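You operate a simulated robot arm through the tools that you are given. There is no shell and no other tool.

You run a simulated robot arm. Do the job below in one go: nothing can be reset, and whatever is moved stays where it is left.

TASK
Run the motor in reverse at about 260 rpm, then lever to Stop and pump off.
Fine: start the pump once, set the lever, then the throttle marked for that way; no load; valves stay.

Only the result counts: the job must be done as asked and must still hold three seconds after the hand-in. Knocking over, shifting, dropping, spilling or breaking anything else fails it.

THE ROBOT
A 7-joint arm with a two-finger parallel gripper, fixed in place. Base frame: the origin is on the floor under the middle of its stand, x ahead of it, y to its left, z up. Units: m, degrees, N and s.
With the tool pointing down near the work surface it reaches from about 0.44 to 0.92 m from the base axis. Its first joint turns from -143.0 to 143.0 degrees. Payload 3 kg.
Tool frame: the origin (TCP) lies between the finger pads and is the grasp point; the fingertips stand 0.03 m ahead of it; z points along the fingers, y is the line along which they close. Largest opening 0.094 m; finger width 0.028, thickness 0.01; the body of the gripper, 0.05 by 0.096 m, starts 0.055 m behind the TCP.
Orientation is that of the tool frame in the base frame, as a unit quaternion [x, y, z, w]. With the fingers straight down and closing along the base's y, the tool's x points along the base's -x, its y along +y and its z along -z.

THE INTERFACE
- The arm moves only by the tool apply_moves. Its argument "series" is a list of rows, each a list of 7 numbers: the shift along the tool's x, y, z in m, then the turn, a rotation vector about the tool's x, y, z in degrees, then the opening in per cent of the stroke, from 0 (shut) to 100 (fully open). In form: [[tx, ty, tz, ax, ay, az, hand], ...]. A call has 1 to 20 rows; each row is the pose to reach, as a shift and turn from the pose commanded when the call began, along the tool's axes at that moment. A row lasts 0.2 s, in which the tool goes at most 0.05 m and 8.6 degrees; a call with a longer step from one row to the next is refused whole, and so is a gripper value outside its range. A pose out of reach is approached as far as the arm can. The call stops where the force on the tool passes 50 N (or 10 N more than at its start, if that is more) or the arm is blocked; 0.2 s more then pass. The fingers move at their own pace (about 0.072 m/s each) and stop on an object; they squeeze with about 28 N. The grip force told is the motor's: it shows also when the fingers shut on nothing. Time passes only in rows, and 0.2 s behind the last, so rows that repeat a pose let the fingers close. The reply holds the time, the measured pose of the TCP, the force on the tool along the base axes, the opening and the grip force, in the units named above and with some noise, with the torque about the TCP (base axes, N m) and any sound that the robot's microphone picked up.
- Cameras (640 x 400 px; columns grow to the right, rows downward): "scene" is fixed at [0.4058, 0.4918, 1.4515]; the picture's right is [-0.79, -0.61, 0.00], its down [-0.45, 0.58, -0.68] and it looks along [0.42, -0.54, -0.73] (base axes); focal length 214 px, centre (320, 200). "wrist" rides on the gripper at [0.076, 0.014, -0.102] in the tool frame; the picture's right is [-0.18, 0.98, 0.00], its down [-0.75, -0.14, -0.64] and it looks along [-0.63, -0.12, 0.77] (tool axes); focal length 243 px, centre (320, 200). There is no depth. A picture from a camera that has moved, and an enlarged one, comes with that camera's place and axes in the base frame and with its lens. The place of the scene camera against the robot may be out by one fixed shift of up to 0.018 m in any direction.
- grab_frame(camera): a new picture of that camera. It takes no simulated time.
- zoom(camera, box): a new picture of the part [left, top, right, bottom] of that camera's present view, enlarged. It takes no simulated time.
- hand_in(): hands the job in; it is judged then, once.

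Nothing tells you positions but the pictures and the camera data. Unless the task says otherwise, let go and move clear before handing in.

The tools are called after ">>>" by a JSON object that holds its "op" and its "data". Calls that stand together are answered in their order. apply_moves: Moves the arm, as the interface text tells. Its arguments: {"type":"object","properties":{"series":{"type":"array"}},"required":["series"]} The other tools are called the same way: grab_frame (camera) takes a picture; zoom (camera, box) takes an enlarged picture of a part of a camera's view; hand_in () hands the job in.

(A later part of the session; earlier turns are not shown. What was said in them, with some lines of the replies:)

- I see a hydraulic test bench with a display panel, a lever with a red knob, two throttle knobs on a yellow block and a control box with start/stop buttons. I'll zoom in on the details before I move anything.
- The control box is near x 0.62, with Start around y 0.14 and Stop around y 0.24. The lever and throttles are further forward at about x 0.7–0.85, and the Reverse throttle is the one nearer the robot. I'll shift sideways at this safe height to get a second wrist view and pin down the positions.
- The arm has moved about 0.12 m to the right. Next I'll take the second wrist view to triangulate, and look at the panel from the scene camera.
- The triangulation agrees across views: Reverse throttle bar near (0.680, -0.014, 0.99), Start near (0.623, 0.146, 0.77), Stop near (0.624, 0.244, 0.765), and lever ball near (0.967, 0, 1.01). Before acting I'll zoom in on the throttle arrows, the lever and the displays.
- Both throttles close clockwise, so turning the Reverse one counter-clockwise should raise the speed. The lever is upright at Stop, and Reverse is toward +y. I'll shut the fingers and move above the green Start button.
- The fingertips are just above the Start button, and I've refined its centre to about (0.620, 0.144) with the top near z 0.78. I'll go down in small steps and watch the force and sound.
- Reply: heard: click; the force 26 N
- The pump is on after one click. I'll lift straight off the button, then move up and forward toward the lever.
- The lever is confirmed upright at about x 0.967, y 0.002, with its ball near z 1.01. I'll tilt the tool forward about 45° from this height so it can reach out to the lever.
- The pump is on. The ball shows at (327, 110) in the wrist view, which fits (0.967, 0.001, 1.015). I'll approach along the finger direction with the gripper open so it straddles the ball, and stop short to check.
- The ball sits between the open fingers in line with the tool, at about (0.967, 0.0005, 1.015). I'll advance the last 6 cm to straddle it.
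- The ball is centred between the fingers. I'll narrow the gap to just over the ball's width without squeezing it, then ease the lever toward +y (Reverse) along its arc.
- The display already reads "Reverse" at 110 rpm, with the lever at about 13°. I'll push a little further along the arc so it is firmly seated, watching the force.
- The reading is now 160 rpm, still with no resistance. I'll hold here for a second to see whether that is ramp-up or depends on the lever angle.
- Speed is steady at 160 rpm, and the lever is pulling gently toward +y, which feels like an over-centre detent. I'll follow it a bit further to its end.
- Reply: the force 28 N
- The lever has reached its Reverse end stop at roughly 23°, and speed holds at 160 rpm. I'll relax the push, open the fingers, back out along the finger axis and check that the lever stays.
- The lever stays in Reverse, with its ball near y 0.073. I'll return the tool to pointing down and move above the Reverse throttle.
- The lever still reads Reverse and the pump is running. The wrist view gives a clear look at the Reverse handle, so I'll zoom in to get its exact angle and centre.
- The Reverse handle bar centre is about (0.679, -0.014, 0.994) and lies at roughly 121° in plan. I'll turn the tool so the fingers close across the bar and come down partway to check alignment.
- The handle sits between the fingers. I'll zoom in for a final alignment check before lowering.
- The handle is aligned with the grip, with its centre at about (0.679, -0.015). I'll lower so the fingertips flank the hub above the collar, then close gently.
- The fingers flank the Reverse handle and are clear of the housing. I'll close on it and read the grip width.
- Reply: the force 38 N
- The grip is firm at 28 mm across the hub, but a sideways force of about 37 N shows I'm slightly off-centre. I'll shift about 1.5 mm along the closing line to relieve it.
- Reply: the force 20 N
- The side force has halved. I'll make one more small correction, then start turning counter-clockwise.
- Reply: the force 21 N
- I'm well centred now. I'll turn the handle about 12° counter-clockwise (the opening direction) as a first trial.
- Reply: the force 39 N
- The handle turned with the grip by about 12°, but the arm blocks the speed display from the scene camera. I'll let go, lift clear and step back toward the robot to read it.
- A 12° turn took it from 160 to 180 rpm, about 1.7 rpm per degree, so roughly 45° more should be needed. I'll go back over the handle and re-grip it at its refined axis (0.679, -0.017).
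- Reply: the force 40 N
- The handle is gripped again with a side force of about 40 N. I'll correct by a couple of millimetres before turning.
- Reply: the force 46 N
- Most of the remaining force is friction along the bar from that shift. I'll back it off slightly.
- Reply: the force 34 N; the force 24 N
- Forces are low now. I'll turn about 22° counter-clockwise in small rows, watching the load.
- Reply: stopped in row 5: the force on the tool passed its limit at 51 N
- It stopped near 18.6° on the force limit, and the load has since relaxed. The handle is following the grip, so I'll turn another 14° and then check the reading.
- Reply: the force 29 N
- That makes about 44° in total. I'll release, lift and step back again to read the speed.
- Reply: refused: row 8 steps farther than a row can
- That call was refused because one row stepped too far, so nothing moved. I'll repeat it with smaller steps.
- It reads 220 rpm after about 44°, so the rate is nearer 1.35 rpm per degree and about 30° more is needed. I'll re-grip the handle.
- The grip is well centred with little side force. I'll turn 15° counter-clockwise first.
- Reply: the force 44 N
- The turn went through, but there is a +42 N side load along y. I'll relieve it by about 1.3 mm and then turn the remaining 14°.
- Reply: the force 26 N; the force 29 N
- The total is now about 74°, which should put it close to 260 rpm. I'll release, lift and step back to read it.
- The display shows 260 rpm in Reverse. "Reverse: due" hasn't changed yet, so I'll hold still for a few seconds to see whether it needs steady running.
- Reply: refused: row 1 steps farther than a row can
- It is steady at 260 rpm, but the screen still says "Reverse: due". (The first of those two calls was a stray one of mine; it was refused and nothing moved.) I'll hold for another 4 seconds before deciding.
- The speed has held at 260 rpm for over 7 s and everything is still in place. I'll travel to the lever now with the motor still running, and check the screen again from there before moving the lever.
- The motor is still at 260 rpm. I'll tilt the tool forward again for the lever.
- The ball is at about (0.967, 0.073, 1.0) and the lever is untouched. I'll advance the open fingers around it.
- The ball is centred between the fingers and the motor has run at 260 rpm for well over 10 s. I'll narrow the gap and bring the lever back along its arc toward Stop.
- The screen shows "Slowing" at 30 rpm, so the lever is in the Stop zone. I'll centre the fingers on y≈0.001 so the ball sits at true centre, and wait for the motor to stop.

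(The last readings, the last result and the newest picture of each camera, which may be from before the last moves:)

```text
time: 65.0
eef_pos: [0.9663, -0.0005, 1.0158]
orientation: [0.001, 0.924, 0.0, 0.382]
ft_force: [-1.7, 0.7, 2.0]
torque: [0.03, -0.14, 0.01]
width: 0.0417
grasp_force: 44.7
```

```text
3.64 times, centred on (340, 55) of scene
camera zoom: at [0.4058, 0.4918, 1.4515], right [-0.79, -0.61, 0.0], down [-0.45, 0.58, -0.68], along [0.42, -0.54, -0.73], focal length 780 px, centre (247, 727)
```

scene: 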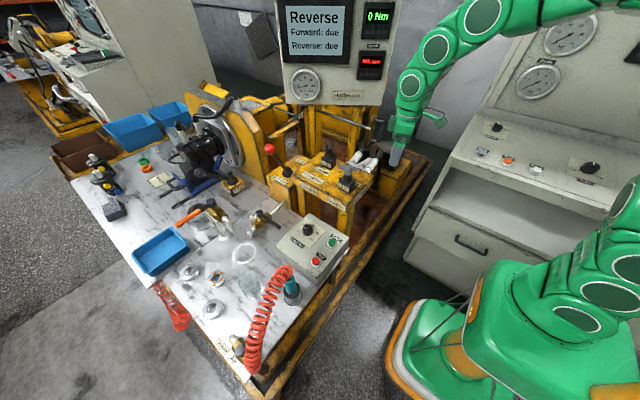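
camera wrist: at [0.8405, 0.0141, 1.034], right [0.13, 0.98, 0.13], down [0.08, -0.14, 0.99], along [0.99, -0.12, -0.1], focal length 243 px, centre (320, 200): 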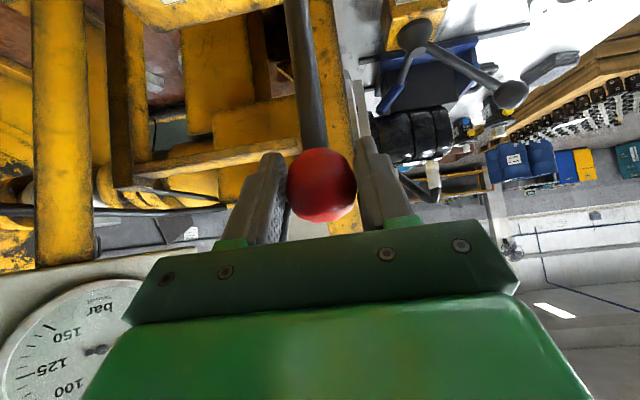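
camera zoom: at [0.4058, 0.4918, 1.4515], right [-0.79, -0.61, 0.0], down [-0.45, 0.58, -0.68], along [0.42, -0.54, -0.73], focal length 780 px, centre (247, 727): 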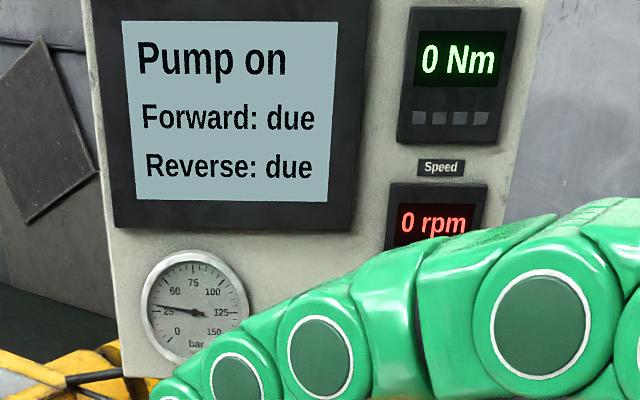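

The motor is at 0 rpm, the screen shows "Pump on" and the lever is centred at Stop. "Reverse: due" hasn't changed, so before switching the pump off I'll look around the bench for any note on what that line depends on.

>>> {"op": "zoom", "data": {"camera": "scene", "box": [60, 90, 220, 220]}}

>>> {"op": "zoom", "data": {"camera": "scene", "box": [160, 180, 300, 290]}}

>>> {"op": "zoom", "data": {"camera": "scene", "box": [430, 0, 640, 190]}}

>>> {"op": "zoom", "data": {"camera": "scene", "box": [180, 240, 340, 400]}}

>>> {"op": "zoom", "data": {"camera": "scene", "box": [0, 0, 160, 130]}}

```text
3.08 times, centred on (140, 155) of scene
camera zoom: at [0.4058, 0.4918, 1.4515], right [-0.79, -0.61, 0.0], down [-0.45, 0.58, -0.68], along [0.42, -0.54, -0.73], focal length 660 px, centre (874, 338)
```

zoom: 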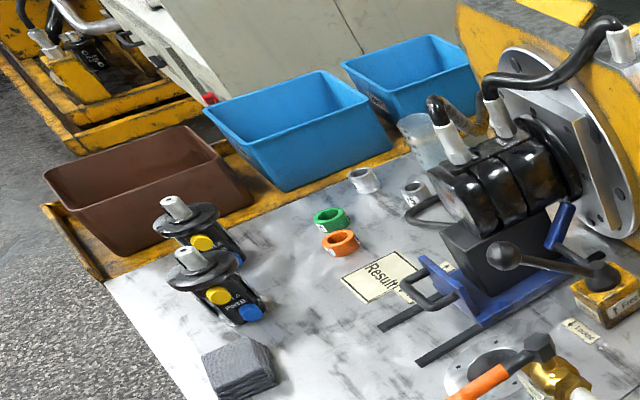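

```text
3.64 times, centred on (230, 235) of scene
camera zoom: at [0.4058, 0.4918, 1.4515], right [-0.79, -0.61, 0.0], down [-0.45, 0.58, -0.68], along [0.42, -0.54, -0.73], focal length 780 px, centre (647, 73)
```

zoom: 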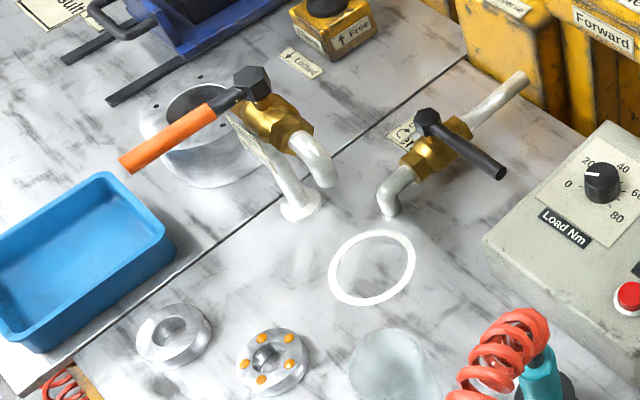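

```text
2.11 times, centred on (535, 95) of scene
camera zoom: at [0.4058, 0.4918, 1.4515], right [-0.79, -0.61, 0.0], down [-0.45, 0.58, -0.68], along [0.42, -0.54, -0.73], focal length 452 px, centre (-133, 421)
```

zoom: 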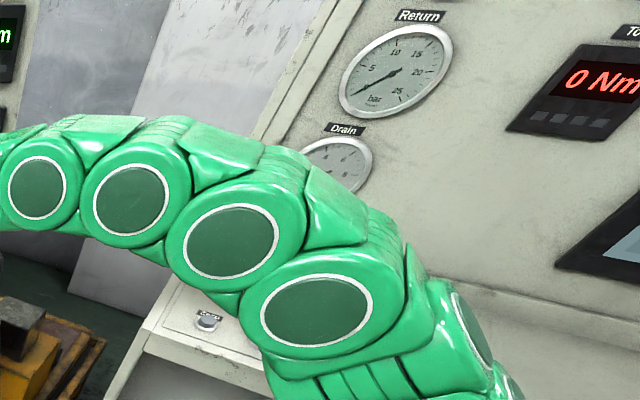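

```text
2.50 times, centred on (260, 320) of scene
camera zoom: at [0.4058, 0.4918, 1.4515], right [-0.79, -0.61, 0.0], down [-0.45, 0.58, -0.68], along [0.42, -0.54, -0.73], focal length 536 px, centre (470, -100)
```

zoom: 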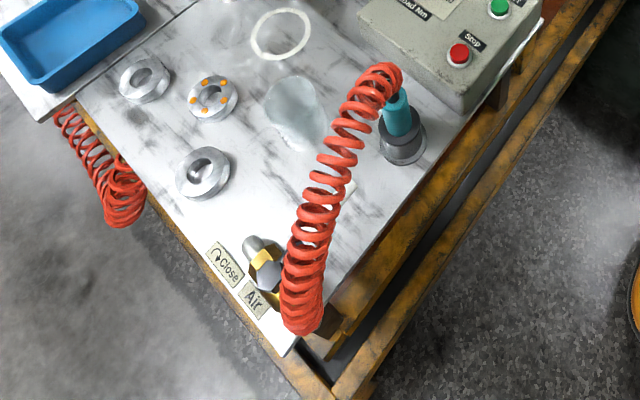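

```text
3.08 times, centred on (80, 65) of scene
camera zoom: at [0.4058, 0.4918, 1.4515], right [-0.79, -0.61, 0.0], down [-0.45, 0.58, -0.68], along [0.42, -0.54, -0.73], focal length 660 px, centre (1058, 615)
```

zoom: 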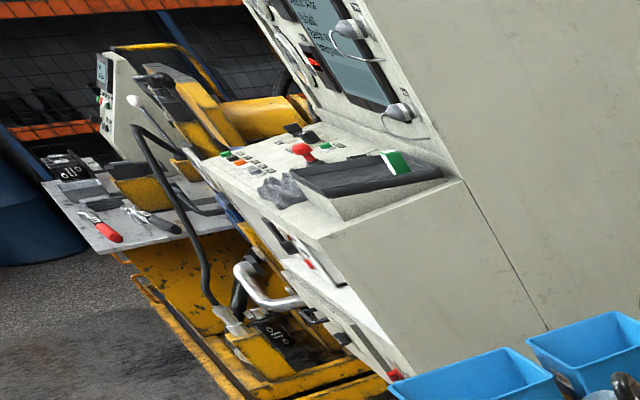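

There's a "Result" card beside the motor. I'll read it closely, along with the labels nearby.

>>> {"op": "zoom", "data": {"camera": "scene", "box": [135, 160, 185, 200]}}

>>> {"op": "zoom", "data": {"camera": "scene", "box": [190, 190, 250, 235]}}

>>> {"op": "zoom", "data": {"camera": "scene", "box": [275, 0, 345, 75]}}

```text
10.00 times, centred on (160, 180) of scene
camera zoom: at [0.4058, 0.4918, 1.4515], right [-0.79, -0.61, 0.0], down [-0.45, 0.58, -0.68], along [0.42, -0.54, -0.73], focal length 2145 px, centre (1920, 400)
```

zoom: 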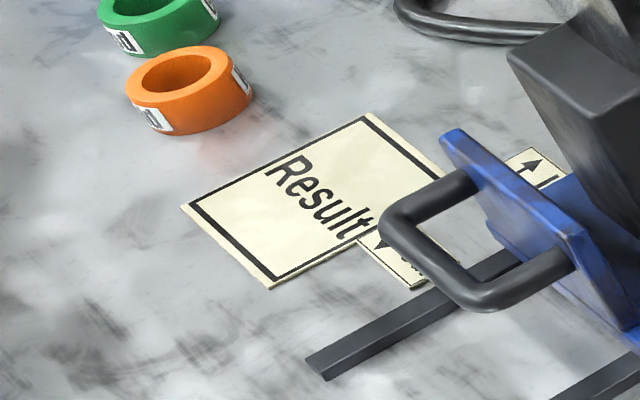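

```text
8.89 times, centred on (220, 212) of scene
camera zoom: at [0.4058, 0.4918, 1.4515], right [-0.79, -0.61, 0.0], down [-0.45, 0.58, -0.68], along [0.42, -0.54, -0.73], focal length 1906 px, centre (1209, 89)
```

zoom: 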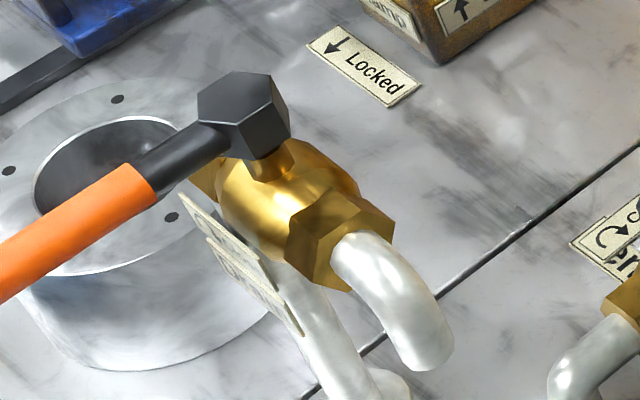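

```text
5.33 times, centred on (310, 38) of scene
camera zoom: at [0.4058, 0.4918, 1.4515], right [-0.79, -0.61, 0.0], down [-0.45, 0.58, -0.68], along [0.42, -0.54, -0.73], focal length 1144 px, centre (373, 1067)
```

zoom: 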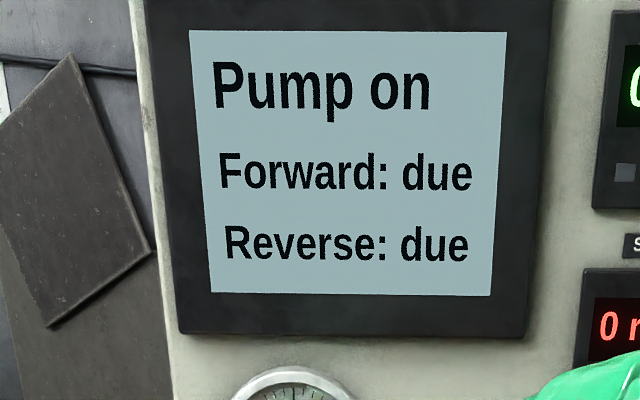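

The "Result" card and pass/fail rings belong to a full loaded motor test, so those "due" lines appear to be for that and not this no-load run. The run itself is done and the lever is at Stop. I'll release the lever and back away.

>>> {"op": "apply_moves", "data": {"series": [[0, 0, 0, 0, 0, 0, 60], [0, 0, 0, 0, 0, 0, 80], [0, 0, 0, 0, 0, 0, 100], [0, 0, 0, 0, 0, 0, 100], [0, 0, -0.03, 0, 0, 0, 100], [0, 0, -0.07, 0, 0, 0, 100], [0, 0, -0.11, 0, 0, 0, 100], [0, 0, -0.15, 0, 0, 0, 100], [0, 0, -0.19, 0, 0, 0, 100], [0, 0, -0.19, 0, 0, 0, 100]]}}

>>> {"op": "grab_frame", "data": {"camera": "wrist"}}

>>> {"op": "zoom", "data": {"camera": "scene", "box": [240, 80, 380, 200]}}

>>> {"op": "zoom", "data": {"camera": "scene", "box": [270, 0, 410, 110]}}

```text
time: 67.2
eef_pos: [0.833, -0.0014, 1.1494]
orientation: [0.001, 0.924, 0.001, 0.382]
ft_force: [-0.4, -0.4, 0.2]
torque: [0.02, 0.0, 0.01]
width: 0.0943
grasp_force: 0.0
```

```text
taken
camera wrist: at [0.7063, 0.0136, 1.168], right [0.13, 0.98, 0.13], down [0.08, -0.14, 0.99], along [0.99, -0.12, -0.1], focal length 243 px, centre (320, 200)
```

wrist: 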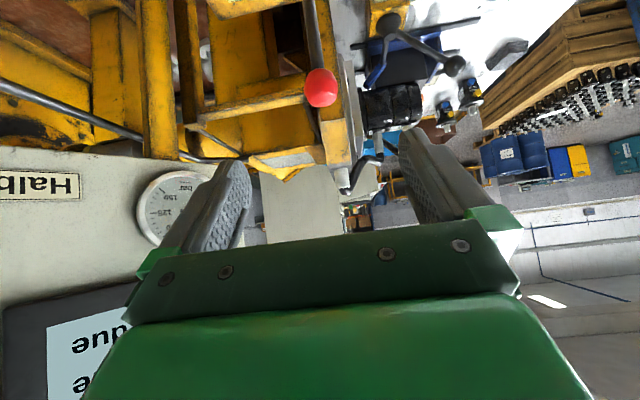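

```text
3.33 times, centred on (310, 140) of scene
camera zoom: at [0.4058, 0.4918, 1.4515], right [-0.79, -0.61, 0.0], down [-0.45, 0.58, -0.68], along [0.42, -0.54, -0.73], focal length 715 px, centre (353, 400)
```

zoom: 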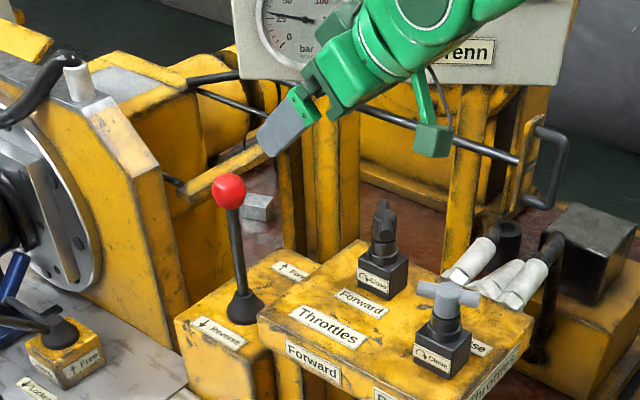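

```text
3.64 times, centred on (340, 55) of scene
camera zoom: at [0.4058, 0.4918, 1.4515], right [-0.79, -0.61, 0.0], down [-0.45, 0.58, -0.68], along [0.42, -0.54, -0.73], focal length 780 px, centre (247, 727)
```

zoom: 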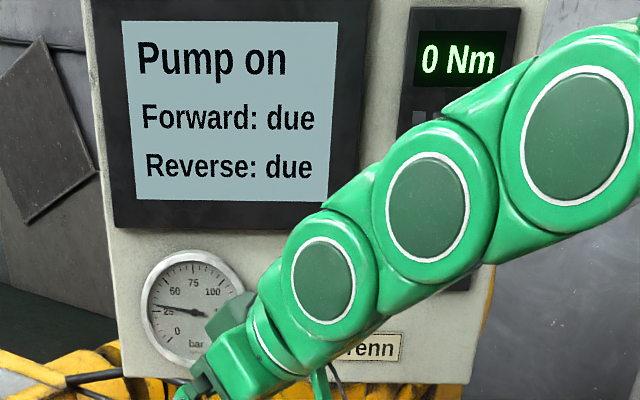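

The lever is upright at Stop and the screen shows "Pump on" at 0 rpm. I'll straighten the tool, shut the fingers and move high above the red Stop button, then check the clearance to the red hose.

>>> {"op": "apply_moves", "data": {"series": [[0.0187, 0.0299, -0.0187, 0, 7.5, 0, 80], [0.0375, 0.0598, -0.0375, 0, 15, 0, 60], [0.0562, 0.0896, -0.0562, 0, 22.5, 0, 40], [0.075, 0.1195, -0.075, 0, 30, 0, 20], [0.0937, 0.1494, -0.0937, 0, 37.5, 0, 0], [0.1124, 0.1793, -0.1124, 0, 45, 0, 0], [0.1312, 0.2091, -0.1312, 0, 45, 0, 0], [0.1499, 0.239, -0.1499, 0, 45, 0, 0], [0.1499, 0.239, -0.1499, 0, 45, 0, 0]]}}

>>> {"op": "grab_frame", "data": {"camera": "wrist"}}

>>> {"op": "zoom", "data": {"camera": "scene", "box": [270, 0, 410, 110]}}

>>> {"op": "grab_frame", "data": {"camera": "scene"}}

```text
time: 69.2
eef_pos: [0.6204, 0.2408, 1.1496]
orientation: [0.002, 1.0, 0.002, 0.0]
ft_force: [0.0, 0.4, -0.1]
torque: [0.0, 0.01, 0.02]
width: 0.0001
grasp_force: 27.7
```

```text
taken
camera wrist: at [0.5446, 0.2539, 1.2534], right [0.19, 0.98, 0.0], down [0.75, -0.14, 0.64], along [0.63, -0.12, -0.77], focal length 243 px, centre (320, 200)
```

wrist: 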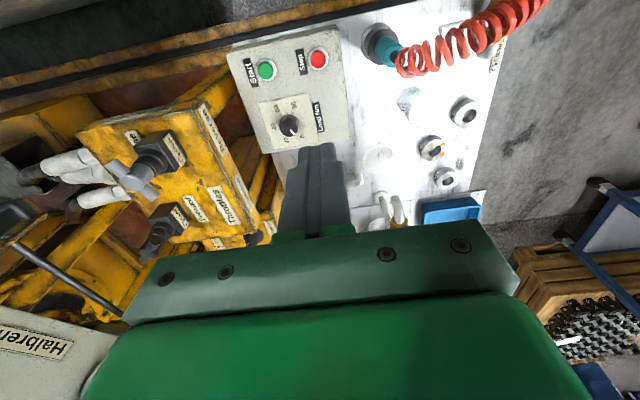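

```text
3.64 times, centred on (340, 55) of scene
camera zoom: at [0.4058, 0.4918, 1.4515], right [-0.79, -0.61, 0.0], down [-0.45, 0.58, -0.68], along [0.42, -0.54, -0.73], focal length 780 px, centre (247, 727)
```

zoom: 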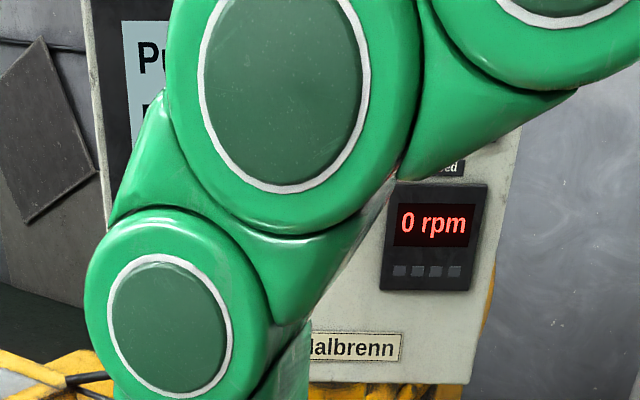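

```text
taken
```

scene: 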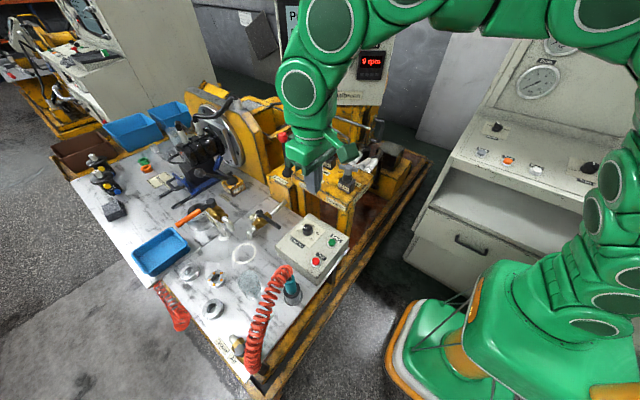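

Stop works out to about (0.6215, 0.2375, 0.783), and the hose is at y≥0.31 or so. I'll turn the gripper 90° so its narrow side faces the hose, then lower to just above the button.

>>> {"op": "apply_moves", "data": {"series": [[-0.0005, -0.001, 0, 0, 0, -8.2, 0], [-0.001, -0.003, 0, 0, 0, -16.4, 0], [-0.0011, -0.0036, 0, 0, 0, -24.6, 0], [-0.0011, -0.0036, 0, 0, 0, -32.8, 0], [-0.0011, -0.0036, 0, 0, 0, -41, 0], [-0.0011, -0.0036, 0, 0, 0, -49.2, 0], [-0.0011, -0.0036, 0, 0, 0, -57.4, 0], [-0.0011, -0.0036, 0, 0, 0, -65.6, 0], [-0.0011, -0.0036, 0, 0, 0, -73.8, 0], [-0.0011, -0.0036, 0, 0, 0, -82, 0], [-0.0011, -0.0036, 0, 0, 0, -90, 0], [-0.0011, -0.0036, 0.04, 0, 0, -90, 0], [-0.0011, -0.0036, 0.08, 0, 0, -90, 0], [-0.0011, -0.0036, 0.12, 0, 0, -90, 0], [-0.0011, -0.0036, 0.16, 0, 0, -90, 0], [-0.0011, -0.0036, 0.2, 0, 0, -90, 0], [-0.0011, -0.0036, 0.2, 0, 0, -90, 0]]}}

>>> {"op": "grab_frame", "data": {"camera": "wrist"}}

>>> {"op": "grab_frame", "data": {"camera": "scene"}}

>>> {"op": "zoom", "data": {"camera": "scene", "box": [260, 190, 380, 290]}}

```text
time: 72.8
eef_pos: [0.6225, 0.2371, 0.9523]
orientation: [-0.706, 0.708, 0.0, 0.001]
ft_force: [0.7, -0.7, 0.7]
torque: [-0.01, 0.02, 0.0]
width: 0.0
grasp_force: 28.4
```

```text
taken
camera wrist: at [0.6082, 0.1604, 1.0537], right [-0.98, 0.19, 0.0], down [0.14, 0.75, 0.64], along [0.12, 0.63, -0.77], focal length 243 px, centre (320, 200)
```

wrist: 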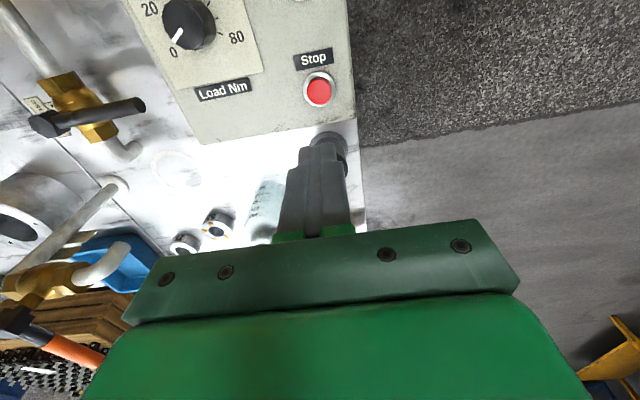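

```text
taken
```

scene: 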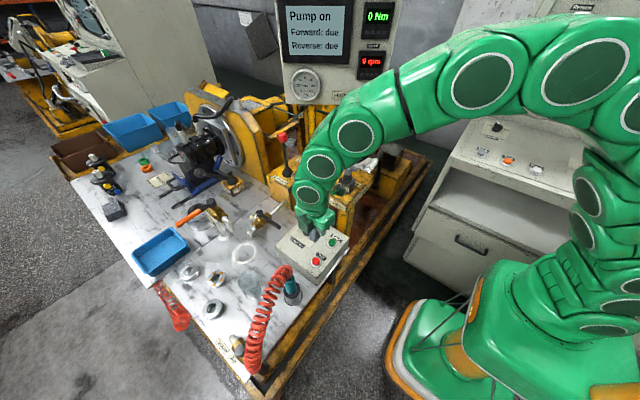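

```text
4.00 times, centred on (320, 240) of scene
camera zoom: at [0.4058, 0.4918, 1.4515], right [-0.79, -0.61, 0.0], down [-0.45, 0.58, -0.68], along [0.42, -0.54, -0.73], focal length 858 px, centre (320, 40)
```

zoom: 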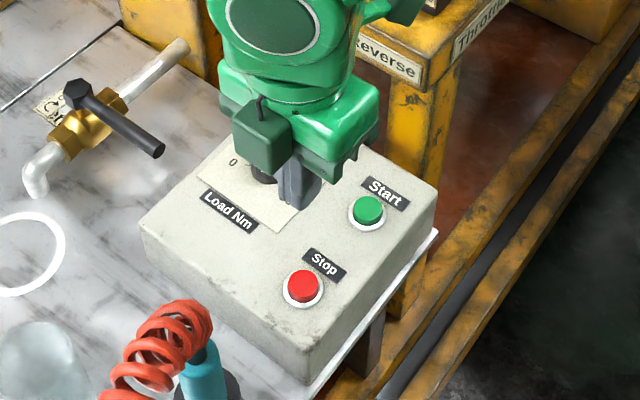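

The closed fingertips are directly over Stop, clear of the hose and the load knob. I'll press down in small steps as I did for Start.

>>> {"op": "apply_moves", "data": {"series": [[0.0003, 0, 0.045, 0, 0, 0, 0], [0.0005, 0, 0.09, 0, 0, 0, 0], [0.0005, 0, 0.118, 0, 0, 0, 0], [0.0005, 0, 0.128, 0, 0, 0, 0], [0.0005, 0, 0.134, 0, 0, 0, 0], [0.0005, 0, 0.138, 0, 0, 0, 0], [0.0005, 0, 0.141, 0, 0, 0, 0], [0.0005, 0, 0.1435, 0, 0, 0, 0]]}}

>>> {"op": "zoom", "data": {"camera": "scene", "box": [270, 0, 410, 110]}}

>>> {"op": "zoom", "data": {"camera": "scene", "box": [260, 190, 380, 290]}}

```text
time: 74.6
eef_pos: [0.6229, 0.2366, 0.8072]
orientation: [-0.706, 0.708, 0.0, 0.0]
ft_force: [-8.7, -0.9, 34.8]
torque: [-0.22, 0.26, -0.07]
width: 0.0
grasp_force: 28.1
heard: click
```

```text
3.64 times, centred on (340, 55) of scene
camera zoom: at [0.4058, 0.4918, 1.4515], right [-0.79, -0.61, 0.0], down [-0.45, 0.58, -0.68], along [0.42, -0.54, -0.73], focal length 780 px, centre (247, 727)
```

zoom: 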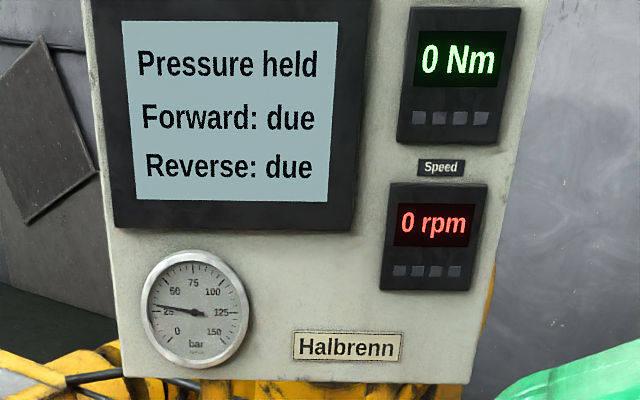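

```text
4.00 times, centred on (320, 240) of scene
camera zoom: at [0.4058, 0.4918, 1.4515], right [-0.79, -0.61, 0.0], down [-0.45, 0.58, -0.68], along [0.42, -0.54, -0.73], focal length 858 px, centre (320, 40)
```

zoom: 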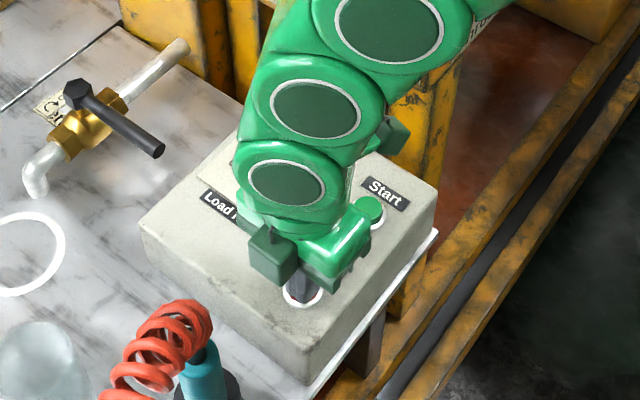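

The Stop button clicked, and the screen shows "Pressure held" with the pump off and 0 rpm. The valves must stay as they are, so that trapped pressure is expected. I'll lift straight off and check everything.

>>> {"op": "apply_moves", "data": {"series": [[0, 0, -0.02, 0, 0, 0, 0], [0, 0, -0.06, 0, 0, 0, 0], [0, 0, -0.1, 0, 0, 0, 0], [0, 0, -0.145, 0, 0, 0, 0], [0, 0, -0.19, 0, 0, 0, 0], [0, 0, -0.235, 0, 0, 0, 0], [0, 0, -0.28, 0, 0, 0, 0], [0, 0, -0.28, 0, 0, 0, 0], [0, 0, -0.28, 0, 0, 0, 0]]}}

>>> {"op": "zoom", "data": {"camera": "scene", "box": [270, 0, 410, 110]}}

>>> {"op": "grab_frame", "data": {"camera": "scene"}}

>>> {"op": "zoom", "data": {"camera": "scene", "box": [260, 190, 380, 290]}}

```text
time: 76.6
eef_pos: [0.6217, 0.2352, 1.0865]
orientation: [0.707, -0.707, 0.0, 0.0]
ft_force: [0.1, 0.1, -0.2]
torque: [-0.01, 0.03, -0.03]
width: 0.0
grasp_force: 27.9
```

```text
3.64 times, centred on (340, 55) of scene
camera zoom: at [0.4058, 0.4918, 1.4515], right [-0.79, -0.61, 0.0], down [-0.45, 0.58, -0.68], along [0.42, -0.54, -0.73], focal length 780 px, centre (247, 727)
```

zoom: 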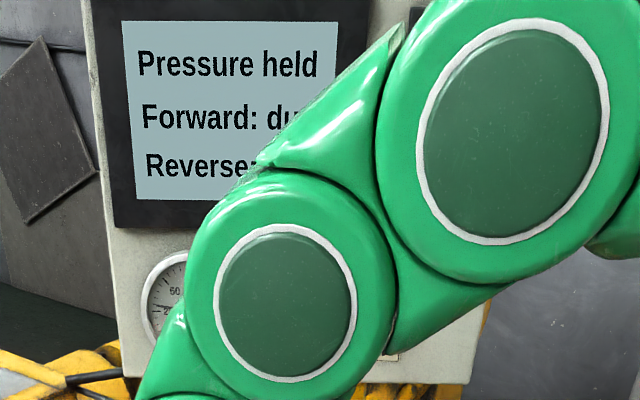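

```text
taken
```

scene: 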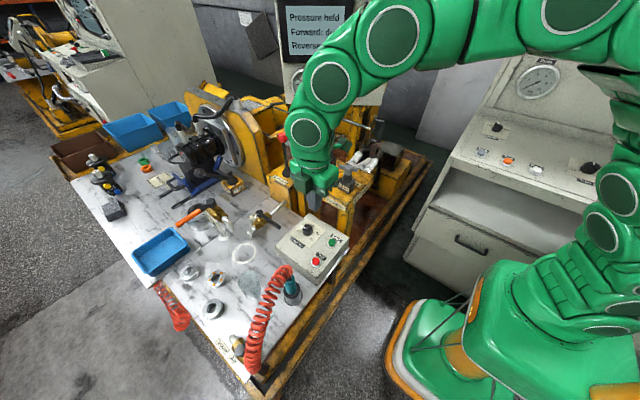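

```text
4.00 times, centred on (320, 240) of scene
camera zoom: at [0.4058, 0.4918, 1.4515], right [-0.79, -0.61, 0.0], down [-0.45, 0.58, -0.68], along [0.42, -0.54, -0.73], focal length 858 px, centre (320, 40)
```

zoom: 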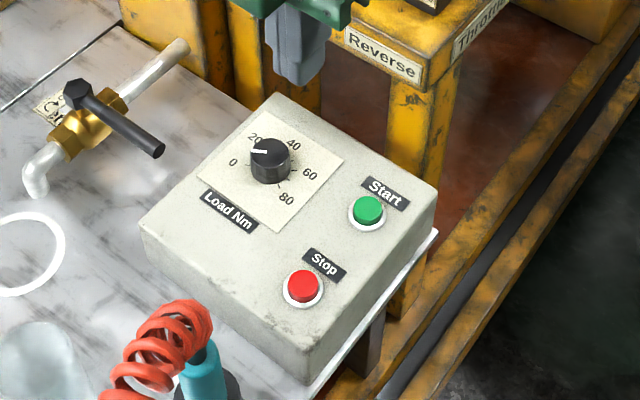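

The pump is off. I'll move the arm clear so I can confirm the lever, throttle and display are all in their final state.

>>> {"op": "apply_moves", "data": {"series": [[0, 0, -0.045, 0, 0, 0, 0], [0, 0.01, -0.085, 0, 0, 0, 0], [0.045, 0.02, -0.1, 0, 0, 0, 0], [0.09, 0.03, -0.1, 0, 0, 0, 0], [0.135, 0.04, -0.1, 0, 0, 0, 0], [0.18, 0.05, -0.1, 0, 0, 0, 0], [0.225, 0.06, -0.1, 0, 0, 0, 0], [0.27, 0.07, -0.1, 0, 0, 0, 0], [0.31, 0.08, -0.1, 0, 0, 0, 0], [0.34, 0.09, -0.1, 0, 0, 0, 0], [0.34, 0.09, -0.1, 0, 0, 0, 0]]}}

>>> {"op": "grab_frame", "data": {"camera": "scene"}}

>>> {"op": "zoom", "data": {"camera": "scene", "box": [270, 0, 410, 110]}}

>>> {"op": "zoom", "data": {"camera": "scene", "box": [250, 120, 410, 220]}}

```text
time: 79.0
eef_pos: [0.5312, -0.1035, 1.187]
orientation: [-0.707, 0.707, 0.002, 0.0]
ft_force: [-0.2, 0.5, -0.4]
torque: [0.01, 0.01, -0.02]
width: 0.0002
grasp_force: 28.1
```

```text
taken
```

scene: 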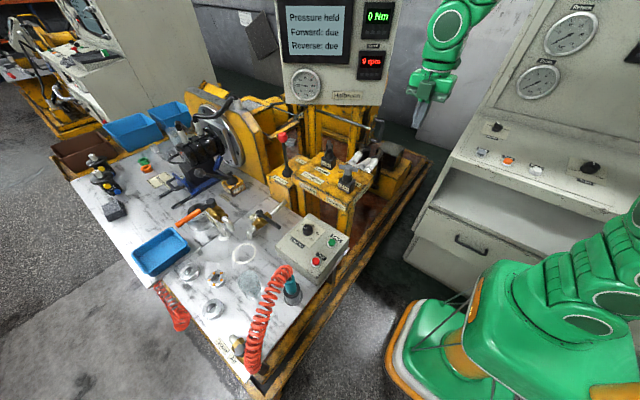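

```text
3.64 times, centred on (340, 55) of scene
camera zoom: at [0.4058, 0.4918, 1.4515], right [-0.79, -0.61, 0.0], down [-0.45, 0.58, -0.68], along [0.42, -0.54, -0.73], focal length 780 px, centre (247, 727)
```

zoom: 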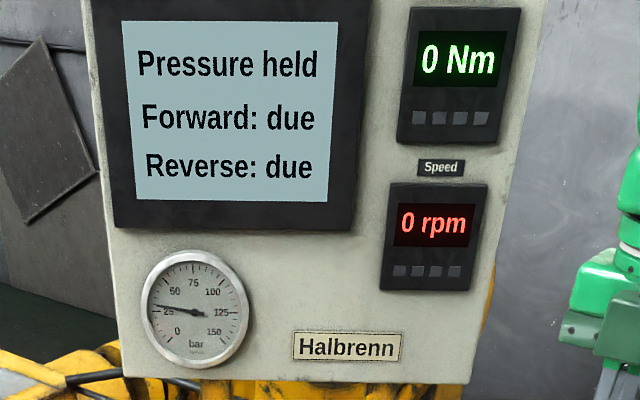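

```text
4.00 times, centred on (330, 170) of scene
camera zoom: at [0.4058, 0.4918, 1.4515], right [-0.79, -0.61, 0.0], down [-0.45, 0.58, -0.68], along [0.42, -0.54, -0.73], focal length 858 px, centre (280, 320)
```

zoom: 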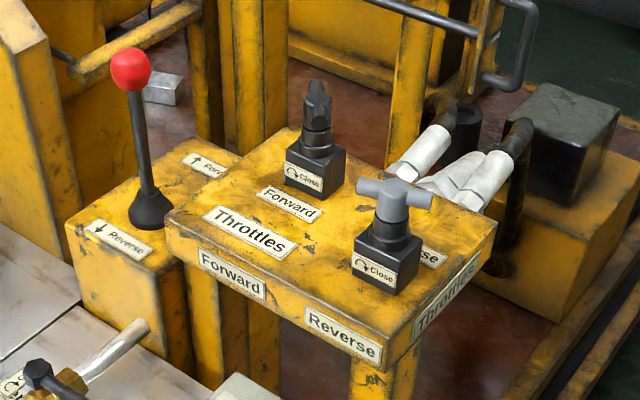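

The lever is upright at Stop exactly as at the start, the motor is at 0 rpm and the pump is off. The valves, load knob and everything else look unmoved, and the arm is clear. The screen still lists "Reverse: due", which I take to be for the bench's own loaded test; the no-load reverse run at 260 rpm was held for more than 10 s. I'm handing in.

>>> {"op": "hand_in", "data": {}}

```text
The job is handed in.
```

The motor ran in reverse at a displayed 260 rpm for more than 10 seconds. I then put the lever back to Stop and switched the pump off. I've handed the job in, and no verdict came back with it.

- **Run:** I pressed Start once, moved the lever to Reverse and opened only the Reverse throttle, from 160 to 260 rpm. Load stayed at 0 Nm and I didn't touch the valves.
- **Final state:** the lever is upright at Stop and the speed reads 0 rpm. The arm is clear and nothing else looks moved.
- **Throttle:** the Reverse throttle is still at its 260 rpm setting.
- **Pressure:** the screen reads "Pressure held" at roughly 30 bar. I left it because the valves were to stay as they were.
- **Screen still says "Reverse: due":** that line never changed, during the run or after the pump went off. I took it to belong to the bench's own loaded test rather than this run, but I found nothing on the bench that confirms it.
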